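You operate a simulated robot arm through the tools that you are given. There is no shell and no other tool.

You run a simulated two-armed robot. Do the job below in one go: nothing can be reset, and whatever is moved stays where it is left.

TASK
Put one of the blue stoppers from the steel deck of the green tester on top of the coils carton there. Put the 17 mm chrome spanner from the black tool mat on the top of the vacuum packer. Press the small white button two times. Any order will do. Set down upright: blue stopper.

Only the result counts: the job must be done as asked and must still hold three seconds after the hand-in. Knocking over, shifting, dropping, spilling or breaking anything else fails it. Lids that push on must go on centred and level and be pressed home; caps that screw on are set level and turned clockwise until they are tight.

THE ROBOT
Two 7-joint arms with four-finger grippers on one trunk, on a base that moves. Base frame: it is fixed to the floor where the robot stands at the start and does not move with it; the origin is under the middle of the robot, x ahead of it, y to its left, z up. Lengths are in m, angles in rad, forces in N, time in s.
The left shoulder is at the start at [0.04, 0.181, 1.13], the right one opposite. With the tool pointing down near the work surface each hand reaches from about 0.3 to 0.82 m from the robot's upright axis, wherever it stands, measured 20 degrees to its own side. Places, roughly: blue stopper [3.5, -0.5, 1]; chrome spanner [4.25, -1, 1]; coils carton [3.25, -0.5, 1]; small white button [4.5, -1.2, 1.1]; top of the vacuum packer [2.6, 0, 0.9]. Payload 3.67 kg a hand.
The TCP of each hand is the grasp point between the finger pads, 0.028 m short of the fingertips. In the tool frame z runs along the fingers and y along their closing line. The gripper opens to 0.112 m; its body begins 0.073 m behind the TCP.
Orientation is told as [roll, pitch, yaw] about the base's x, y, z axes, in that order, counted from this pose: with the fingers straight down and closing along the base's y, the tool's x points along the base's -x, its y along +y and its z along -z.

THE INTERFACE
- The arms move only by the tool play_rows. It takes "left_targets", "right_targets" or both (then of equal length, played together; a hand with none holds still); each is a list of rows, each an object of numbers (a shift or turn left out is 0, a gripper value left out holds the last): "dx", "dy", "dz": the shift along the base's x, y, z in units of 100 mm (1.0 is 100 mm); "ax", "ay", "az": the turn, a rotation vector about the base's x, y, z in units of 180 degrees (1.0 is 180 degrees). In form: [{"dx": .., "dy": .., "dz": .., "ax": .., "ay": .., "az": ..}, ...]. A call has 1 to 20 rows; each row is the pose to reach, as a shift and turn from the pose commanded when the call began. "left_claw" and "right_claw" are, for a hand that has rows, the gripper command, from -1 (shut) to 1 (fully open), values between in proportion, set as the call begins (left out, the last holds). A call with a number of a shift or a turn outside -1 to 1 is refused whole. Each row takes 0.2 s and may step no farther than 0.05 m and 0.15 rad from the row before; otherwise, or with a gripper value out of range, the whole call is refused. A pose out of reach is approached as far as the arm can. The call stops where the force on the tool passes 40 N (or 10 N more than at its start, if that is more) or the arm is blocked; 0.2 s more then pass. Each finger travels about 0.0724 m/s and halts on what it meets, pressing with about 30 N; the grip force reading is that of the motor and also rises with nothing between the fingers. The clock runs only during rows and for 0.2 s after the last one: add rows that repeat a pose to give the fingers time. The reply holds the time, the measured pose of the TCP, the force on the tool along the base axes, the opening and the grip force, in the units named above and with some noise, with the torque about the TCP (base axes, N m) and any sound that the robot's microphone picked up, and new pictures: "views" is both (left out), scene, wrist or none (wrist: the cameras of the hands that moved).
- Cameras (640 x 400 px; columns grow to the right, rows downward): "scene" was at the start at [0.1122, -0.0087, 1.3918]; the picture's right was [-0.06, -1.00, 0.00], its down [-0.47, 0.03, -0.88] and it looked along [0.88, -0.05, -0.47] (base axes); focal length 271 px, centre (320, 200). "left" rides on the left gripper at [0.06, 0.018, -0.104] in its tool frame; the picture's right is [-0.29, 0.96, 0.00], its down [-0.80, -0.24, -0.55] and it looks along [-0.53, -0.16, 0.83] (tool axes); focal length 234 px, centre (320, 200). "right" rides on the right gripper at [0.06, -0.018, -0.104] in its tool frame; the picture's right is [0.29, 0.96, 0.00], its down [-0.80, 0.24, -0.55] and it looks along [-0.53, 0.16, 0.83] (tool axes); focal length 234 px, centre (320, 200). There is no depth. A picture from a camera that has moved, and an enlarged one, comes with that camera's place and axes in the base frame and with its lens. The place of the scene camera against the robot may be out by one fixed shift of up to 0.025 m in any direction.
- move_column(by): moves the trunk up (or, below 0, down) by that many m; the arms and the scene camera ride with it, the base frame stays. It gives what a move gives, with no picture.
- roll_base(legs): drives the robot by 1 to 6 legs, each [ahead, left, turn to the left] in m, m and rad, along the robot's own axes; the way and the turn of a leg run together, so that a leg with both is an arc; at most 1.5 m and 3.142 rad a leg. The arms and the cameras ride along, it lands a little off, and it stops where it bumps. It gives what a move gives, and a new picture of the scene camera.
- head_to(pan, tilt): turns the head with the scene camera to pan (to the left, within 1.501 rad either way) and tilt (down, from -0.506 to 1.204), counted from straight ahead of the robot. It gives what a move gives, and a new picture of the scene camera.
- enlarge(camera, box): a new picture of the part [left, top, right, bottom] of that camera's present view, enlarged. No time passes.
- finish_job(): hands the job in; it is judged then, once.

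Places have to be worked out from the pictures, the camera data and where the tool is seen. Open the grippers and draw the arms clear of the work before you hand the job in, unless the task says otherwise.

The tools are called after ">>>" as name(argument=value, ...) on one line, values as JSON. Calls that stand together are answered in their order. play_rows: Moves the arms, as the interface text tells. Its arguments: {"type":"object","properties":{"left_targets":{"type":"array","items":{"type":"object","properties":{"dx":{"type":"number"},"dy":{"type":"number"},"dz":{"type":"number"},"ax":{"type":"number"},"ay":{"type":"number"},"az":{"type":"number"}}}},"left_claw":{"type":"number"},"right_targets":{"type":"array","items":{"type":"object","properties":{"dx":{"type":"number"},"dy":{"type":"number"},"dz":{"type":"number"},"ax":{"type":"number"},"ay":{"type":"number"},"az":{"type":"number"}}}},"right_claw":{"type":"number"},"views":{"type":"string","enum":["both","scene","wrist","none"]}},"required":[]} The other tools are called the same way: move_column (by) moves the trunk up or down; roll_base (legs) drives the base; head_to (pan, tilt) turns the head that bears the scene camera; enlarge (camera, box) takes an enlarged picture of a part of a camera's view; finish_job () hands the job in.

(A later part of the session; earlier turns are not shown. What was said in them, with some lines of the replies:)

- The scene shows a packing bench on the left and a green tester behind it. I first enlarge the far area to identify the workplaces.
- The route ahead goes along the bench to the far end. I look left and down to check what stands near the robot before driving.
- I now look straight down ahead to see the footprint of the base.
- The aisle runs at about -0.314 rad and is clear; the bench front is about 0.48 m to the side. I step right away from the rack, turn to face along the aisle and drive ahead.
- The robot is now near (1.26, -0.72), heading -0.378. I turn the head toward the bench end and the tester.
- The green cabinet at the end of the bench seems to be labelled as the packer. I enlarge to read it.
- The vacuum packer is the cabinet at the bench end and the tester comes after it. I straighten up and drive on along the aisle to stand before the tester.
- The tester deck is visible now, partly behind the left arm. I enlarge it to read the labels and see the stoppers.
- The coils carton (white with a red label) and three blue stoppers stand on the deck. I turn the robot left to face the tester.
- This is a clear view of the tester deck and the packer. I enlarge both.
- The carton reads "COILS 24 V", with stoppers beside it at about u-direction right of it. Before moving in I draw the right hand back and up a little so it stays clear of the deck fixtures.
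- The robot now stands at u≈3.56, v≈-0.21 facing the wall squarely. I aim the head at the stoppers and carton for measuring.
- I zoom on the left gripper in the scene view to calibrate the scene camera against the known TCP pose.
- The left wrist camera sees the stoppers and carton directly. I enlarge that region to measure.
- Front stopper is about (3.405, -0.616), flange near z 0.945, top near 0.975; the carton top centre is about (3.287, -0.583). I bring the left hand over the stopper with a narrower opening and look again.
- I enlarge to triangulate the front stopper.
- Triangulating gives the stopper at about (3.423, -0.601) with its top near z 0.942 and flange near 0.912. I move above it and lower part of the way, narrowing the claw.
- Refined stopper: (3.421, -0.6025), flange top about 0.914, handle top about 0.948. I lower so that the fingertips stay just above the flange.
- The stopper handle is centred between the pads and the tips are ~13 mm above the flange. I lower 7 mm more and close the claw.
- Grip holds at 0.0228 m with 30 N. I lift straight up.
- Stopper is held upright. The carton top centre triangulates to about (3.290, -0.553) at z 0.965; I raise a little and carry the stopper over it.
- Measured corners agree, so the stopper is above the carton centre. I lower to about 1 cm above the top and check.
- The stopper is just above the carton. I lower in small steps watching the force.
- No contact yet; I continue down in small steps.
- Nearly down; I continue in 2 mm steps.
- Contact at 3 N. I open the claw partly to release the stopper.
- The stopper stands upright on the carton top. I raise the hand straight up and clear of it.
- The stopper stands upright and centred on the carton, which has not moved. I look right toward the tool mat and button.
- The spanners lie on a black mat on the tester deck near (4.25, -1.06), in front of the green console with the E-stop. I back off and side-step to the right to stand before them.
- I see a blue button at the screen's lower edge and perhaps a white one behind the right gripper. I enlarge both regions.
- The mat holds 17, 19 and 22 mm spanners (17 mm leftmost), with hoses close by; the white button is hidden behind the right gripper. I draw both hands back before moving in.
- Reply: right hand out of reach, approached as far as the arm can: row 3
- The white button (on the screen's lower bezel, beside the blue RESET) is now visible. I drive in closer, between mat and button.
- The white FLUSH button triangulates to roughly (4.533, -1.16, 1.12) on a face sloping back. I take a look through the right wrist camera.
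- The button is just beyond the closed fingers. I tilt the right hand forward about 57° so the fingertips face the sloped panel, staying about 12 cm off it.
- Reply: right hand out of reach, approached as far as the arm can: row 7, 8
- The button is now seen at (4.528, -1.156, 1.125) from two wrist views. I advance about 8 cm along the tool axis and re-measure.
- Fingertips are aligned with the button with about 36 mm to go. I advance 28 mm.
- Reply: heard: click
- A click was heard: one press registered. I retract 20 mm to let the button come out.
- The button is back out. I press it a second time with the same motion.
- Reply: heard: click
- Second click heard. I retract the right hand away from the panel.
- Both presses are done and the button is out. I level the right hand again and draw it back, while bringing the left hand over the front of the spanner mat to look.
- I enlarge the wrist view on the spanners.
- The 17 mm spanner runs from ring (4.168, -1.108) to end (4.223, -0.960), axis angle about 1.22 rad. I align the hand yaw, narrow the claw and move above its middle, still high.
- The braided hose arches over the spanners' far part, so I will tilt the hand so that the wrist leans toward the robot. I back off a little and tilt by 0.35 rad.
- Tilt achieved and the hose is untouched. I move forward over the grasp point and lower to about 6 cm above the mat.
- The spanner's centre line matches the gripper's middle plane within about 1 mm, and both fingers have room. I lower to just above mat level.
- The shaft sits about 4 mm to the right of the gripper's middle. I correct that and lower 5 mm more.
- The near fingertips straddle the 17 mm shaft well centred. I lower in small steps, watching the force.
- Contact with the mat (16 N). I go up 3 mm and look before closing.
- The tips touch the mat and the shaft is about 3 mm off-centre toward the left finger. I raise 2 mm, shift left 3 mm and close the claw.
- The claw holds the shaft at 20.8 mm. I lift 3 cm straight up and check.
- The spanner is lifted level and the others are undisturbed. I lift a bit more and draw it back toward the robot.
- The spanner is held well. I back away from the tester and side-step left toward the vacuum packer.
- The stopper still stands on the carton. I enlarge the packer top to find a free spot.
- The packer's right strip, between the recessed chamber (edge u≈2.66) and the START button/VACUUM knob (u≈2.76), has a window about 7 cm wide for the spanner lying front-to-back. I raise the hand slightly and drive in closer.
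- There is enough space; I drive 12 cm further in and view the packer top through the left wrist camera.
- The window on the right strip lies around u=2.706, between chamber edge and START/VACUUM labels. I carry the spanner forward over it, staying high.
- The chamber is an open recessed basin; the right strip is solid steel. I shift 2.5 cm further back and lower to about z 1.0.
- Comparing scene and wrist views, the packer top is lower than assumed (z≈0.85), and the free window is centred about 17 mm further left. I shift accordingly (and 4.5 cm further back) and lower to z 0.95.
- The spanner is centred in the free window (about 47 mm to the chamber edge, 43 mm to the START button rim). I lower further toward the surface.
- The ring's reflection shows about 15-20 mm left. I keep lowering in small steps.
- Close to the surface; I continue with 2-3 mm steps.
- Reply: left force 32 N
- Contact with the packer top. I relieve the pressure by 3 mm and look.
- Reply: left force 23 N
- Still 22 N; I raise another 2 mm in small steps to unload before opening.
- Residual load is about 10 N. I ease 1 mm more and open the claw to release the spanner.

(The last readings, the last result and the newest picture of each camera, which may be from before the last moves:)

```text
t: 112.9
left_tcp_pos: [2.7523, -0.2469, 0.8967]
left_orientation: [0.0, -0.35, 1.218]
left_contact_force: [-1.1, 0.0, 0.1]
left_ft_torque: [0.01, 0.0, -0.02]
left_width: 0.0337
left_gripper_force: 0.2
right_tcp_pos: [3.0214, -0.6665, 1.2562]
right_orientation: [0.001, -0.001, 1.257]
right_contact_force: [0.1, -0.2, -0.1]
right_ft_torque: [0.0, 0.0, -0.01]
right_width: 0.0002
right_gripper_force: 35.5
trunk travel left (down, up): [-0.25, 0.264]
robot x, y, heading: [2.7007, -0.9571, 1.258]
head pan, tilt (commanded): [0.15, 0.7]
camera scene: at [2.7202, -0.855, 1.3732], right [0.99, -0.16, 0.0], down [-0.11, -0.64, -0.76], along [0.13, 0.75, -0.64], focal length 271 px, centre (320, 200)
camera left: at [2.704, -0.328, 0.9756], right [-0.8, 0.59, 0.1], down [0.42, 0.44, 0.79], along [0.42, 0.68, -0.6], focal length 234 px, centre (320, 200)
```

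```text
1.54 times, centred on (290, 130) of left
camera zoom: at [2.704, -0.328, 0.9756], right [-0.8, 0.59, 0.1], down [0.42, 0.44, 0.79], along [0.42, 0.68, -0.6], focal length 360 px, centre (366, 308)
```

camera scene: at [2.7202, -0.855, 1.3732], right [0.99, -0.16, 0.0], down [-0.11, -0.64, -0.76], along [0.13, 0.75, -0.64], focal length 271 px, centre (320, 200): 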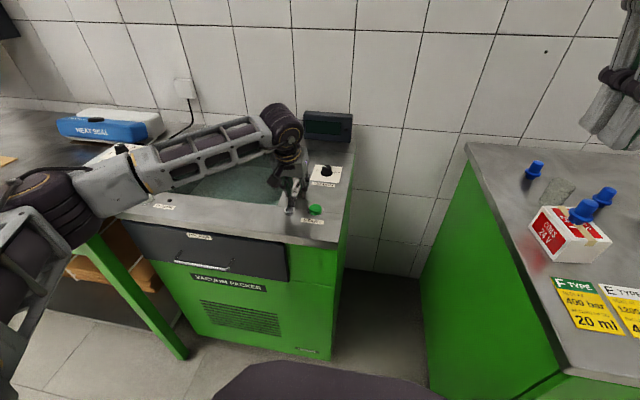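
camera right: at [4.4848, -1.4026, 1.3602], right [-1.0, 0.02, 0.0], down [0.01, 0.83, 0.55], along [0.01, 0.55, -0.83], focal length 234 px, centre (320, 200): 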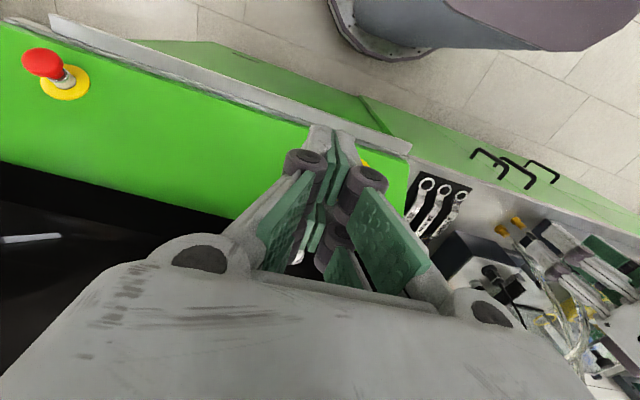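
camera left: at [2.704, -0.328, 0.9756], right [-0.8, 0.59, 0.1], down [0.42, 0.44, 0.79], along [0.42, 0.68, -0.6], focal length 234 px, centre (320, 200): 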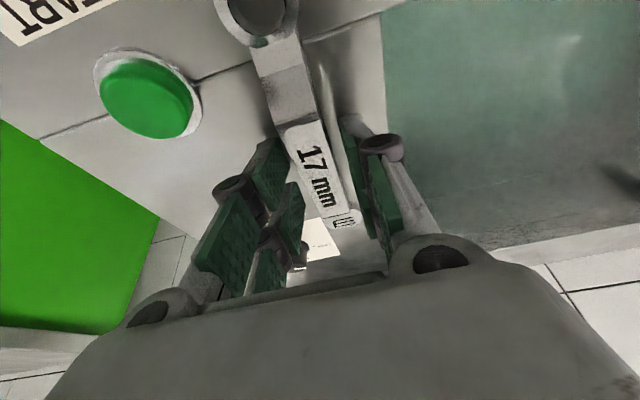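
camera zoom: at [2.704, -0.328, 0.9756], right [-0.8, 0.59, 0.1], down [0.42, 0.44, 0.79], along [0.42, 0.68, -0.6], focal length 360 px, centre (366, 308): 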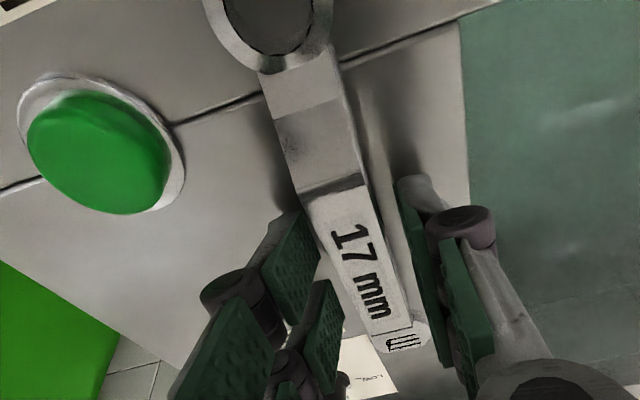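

The spanner lies on the packer top, fully released. I raise the hand straight up.

>>> play_rows(left_targets=[{"dz": 0.1}, {"dz": 0.3}, {"dz": 0.6}, {"dz": 1.0}], views="both")

>>> enlarge(camera="scene", box=[240, 120, 380, 240])

```text
t: 113.9
left_tcp_pos: [2.7541, -0.2473, 0.9983]
left_orientation: [0.0, -0.35, 1.216]
left_contact_force: [-0.5, -1.1, 0.2]
left_ft_torque: [0.03, 0.0, -0.02]
left_width: 0.0335
left_gripper_force: 0.1
right_tcp_pos: [3.0223, -0.6666, 1.2573]
right_orientation: [0.0, -0.003, 1.258]
right_contact_force: [0.0, -0.5, -0.4]
right_ft_torque: [0.03, -0.01, 0.01]
right_width: 0.0
right_gripper_force: 36.0
trunk travel left (down, up): [-0.25, 0.264]
robot x, y, heading: [2.6978, -0.9553, 1.257]
head pan, tilt (commanded): [0.15, 0.7]
camera scene: at [2.7203, -0.8558, 1.3733], right [0.99, -0.16, 0.0], down [-0.11, -0.64, -0.77], along [0.13, 0.75, -0.64], focal length 271 px, centre (320, 200)
camera left: at [2.7052, -0.3279, 1.0761], right [-0.8, 0.59, 0.1], down [0.42, 0.44, 0.79], along [0.42, 0.68, -0.6], focal length 234 px, centre (320, 200)
```

scene: 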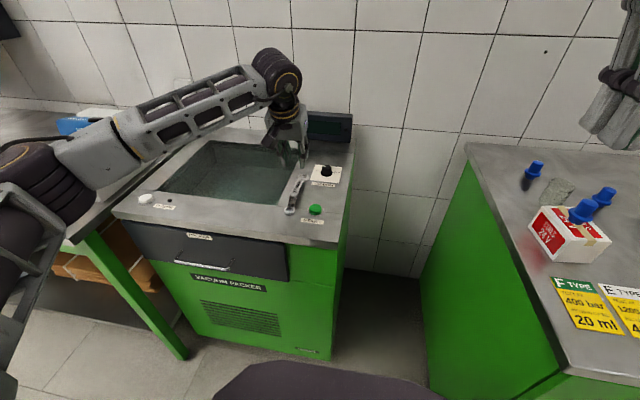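
left: 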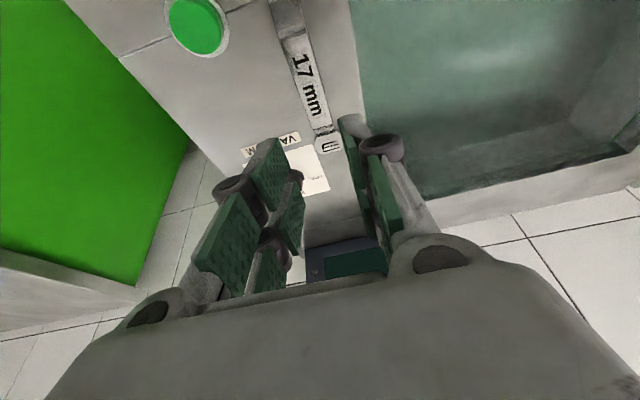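

```text
3.33 times, centred on (310, 180) of scene
camera zoom: at [2.7203, -0.8558, 1.3733], right [0.99, -0.16, 0.0], down [-0.11, -0.64, -0.77], along [0.13, 0.75, -0.64], focal length 902 px, centre (353, 267)
```

zoom: 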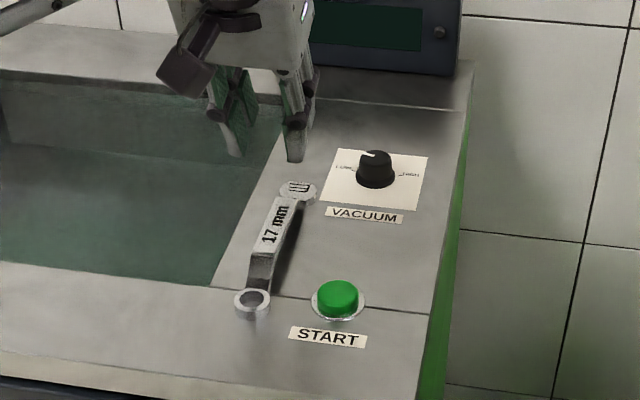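

The spanner rests stably on the packer's right strip, clear of the buttons. I draw the left hand back and up, and open both claws.

>>> play_rows(left_targets=[{"dz": 0.3}, {"dz": 0.6}, {"dx": -0.1, "dy": -0.3, "dz": 0.8}, {"dx": -0.2, "dy": -0.6, "dz": 0.9}, {"dx": -0.33, "dy": -0.95, "dz": 0.9}], views="none")

>>> play_rows(left_targets=[{"dx": -0.1, "dy": -0.3}, {"dx": -0.2, "dy": -0.6}, {"dx": -0.33, "dy": -0.95}, {"dx": -0.33, "dy": -0.95}], right_targets=[{"dz": 0}, {"dz": 0}, {"dz": 0}, {"dz": 0}], left_claw=1, right_claw=1, views="none")

>>> roll_base(legs=[[-0.35, 0, 0]])

>>> enlarge(camera="scene", box=[260, 90, 400, 190])

>>> enlarge(camera="scene", box=[480, 90, 640, 190])

```text
t: 115.1
left_tcp_pos: [2.7191, -0.343, 1.09]
left_orientation: [-0.001, -0.348, 1.216]
left_contact_force: [-0.5, 0.1, -0.5]
left_ft_torque: [0.02, 0.0, -0.02]
left_width: 0.0334
left_gripper_force: 0.0
right_tcp_pos: [3.0218, -0.6666, 1.2578]
right_orientation: [0.001, -0.003, 1.256]
right_contact_force: [-0.4, -0.9, 0.6]
right_ft_torque: [0.01, 0.01, 0.01]
right_width: 0.0
right_gripper_force: 36.2
trunk travel left (down, up): [-0.25, 0.264]
robot x, y, heading: [2.6978, -0.9519, 1.256]
head pan, tilt (commanded): [0.15, 0.7]
```

```text
t: 116.1
left_tcp_pos: [2.6882, -0.4358, 1.0881]
left_orientation: [-0.001, -0.348, 1.216]
left_contact_force: [0.6, -0.2, -1.6]
left_ft_torque: [-0.04, 0.03, -0.01]
left_width: 0.1121
left_gripper_force: 0.1
right_tcp_pos: [3.0226, -0.6666, 1.2572]
right_orientation: [-0.001, 0.0, 1.257]
right_contact_force: [1.0, 0.3, 0.4]
right_ft_torque: [-0.02, 0.0, -0.02]
right_width: 0.1117
right_gripper_force: 0.0
trunk travel left (down, up): [-0.25, 0.264]
robot x, y, heading: [2.6963, -0.9581, 1.255]
head pan, tilt (commanded): [0.15, 0.7]
```

```text
t: 118.4
left_tcp_pos: [2.5767, -0.7782, 1.0893]
left_orientation: [0.0, -0.351, 1.217]
left_contact_force: [-0.1, -0.2, 1.0]
left_ft_torque: [0.0, 0.01, -0.01]
left_width: 0.1123
left_gripper_force: 0.1
right_tcp_pos: [2.9116, -1.0092, 1.2569]
right_orientation: [-0.001, -0.002, 1.258]
right_contact_force: [0.4, -0.3, -0.2]
right_ft_torque: [0.02, -0.01, -0.05]
right_width: 0.1116
right_gripper_force: 0.1
trunk travel left (down, up): [-0.25, 0.264]
robot x, y, heading: [2.5923, -1.3026, 1.253]
head pan, tilt (commanded): [0.15, 0.7]
camera scene: at [2.6087, -1.1978, 1.3732], right [0.99, -0.16, 0.0], down [-0.1, -0.64, -0.77], along [0.12, 0.75, -0.64], focal length 271 px, centre (320, 200)
```

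scene: 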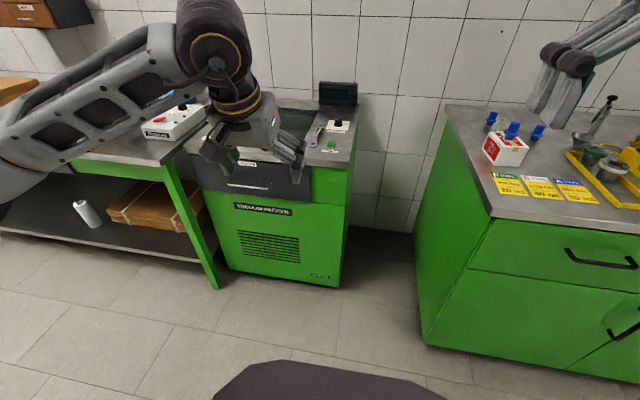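

```text
4.00 times, centred on (330, 140) of scene
camera zoom: at [2.6087, -1.1978, 1.3732], right [0.99, -0.16, 0.0], down [-0.1, -0.64, -0.77], along [0.12, 0.75, -0.64], focal length 1082 px, centre (280, 440)
```

zoom: 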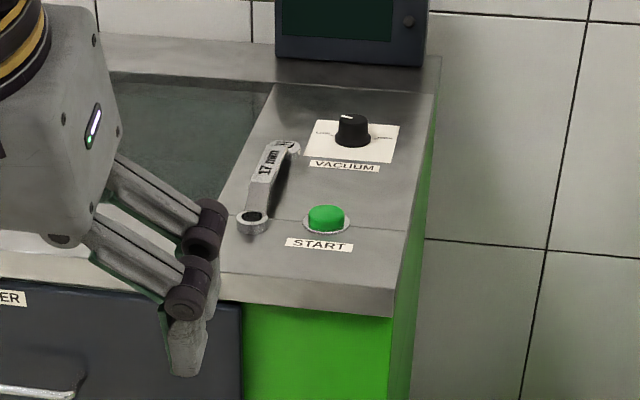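

```text
4.00 times, centred on (560, 140) of scene
camera zoom: at [2.6087, -1.1978, 1.3732], right [0.99, -0.16, 0.0], down [-0.1, -0.64, -0.77], along [0.12, 0.75, -0.64], focal length 1082 px, centre (-640, 440)
```

zoom: 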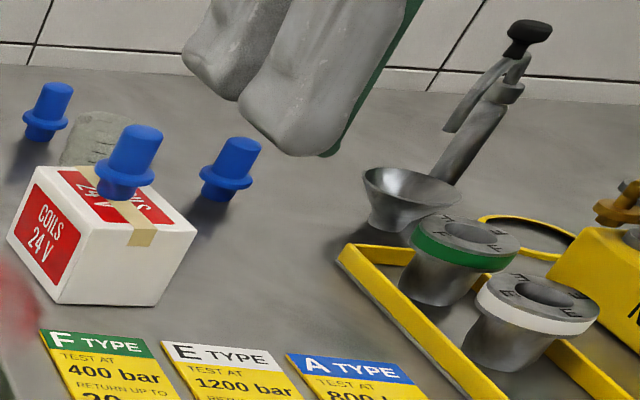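

All three parts are done: the stopper stands upright on the coils carton, the 17 mm spanner lies on the packer top, and two clicks were heard from the white button. The hands are open and clear, so I hand the job in.

>>> finish_job()

```text
The job is handed in.
```

All three parts of the job are done and handed in. I don't have the judged result.

- **Blue stopper:** it stands upright near the middle of the coils carton on the tester deck. The last pictures show the carton and the other two stoppers where they were.
- **Small white button:** I pressed the FLUSH button beside the blue RESET button twice. The microphone picked up a click each time, and the button came back out after each press.
- **17 mm spanner:** it lies flat on the steel strip on the right of the vacuum packer's top. It is clear of the open chamber, the START button and the VACUUM knob. The 19 mm and 22 mm spanners did not move when I lifted it off the mat.

Before handing in, I opened both grippers, drew the arms clear and backed the robot away from the packer.
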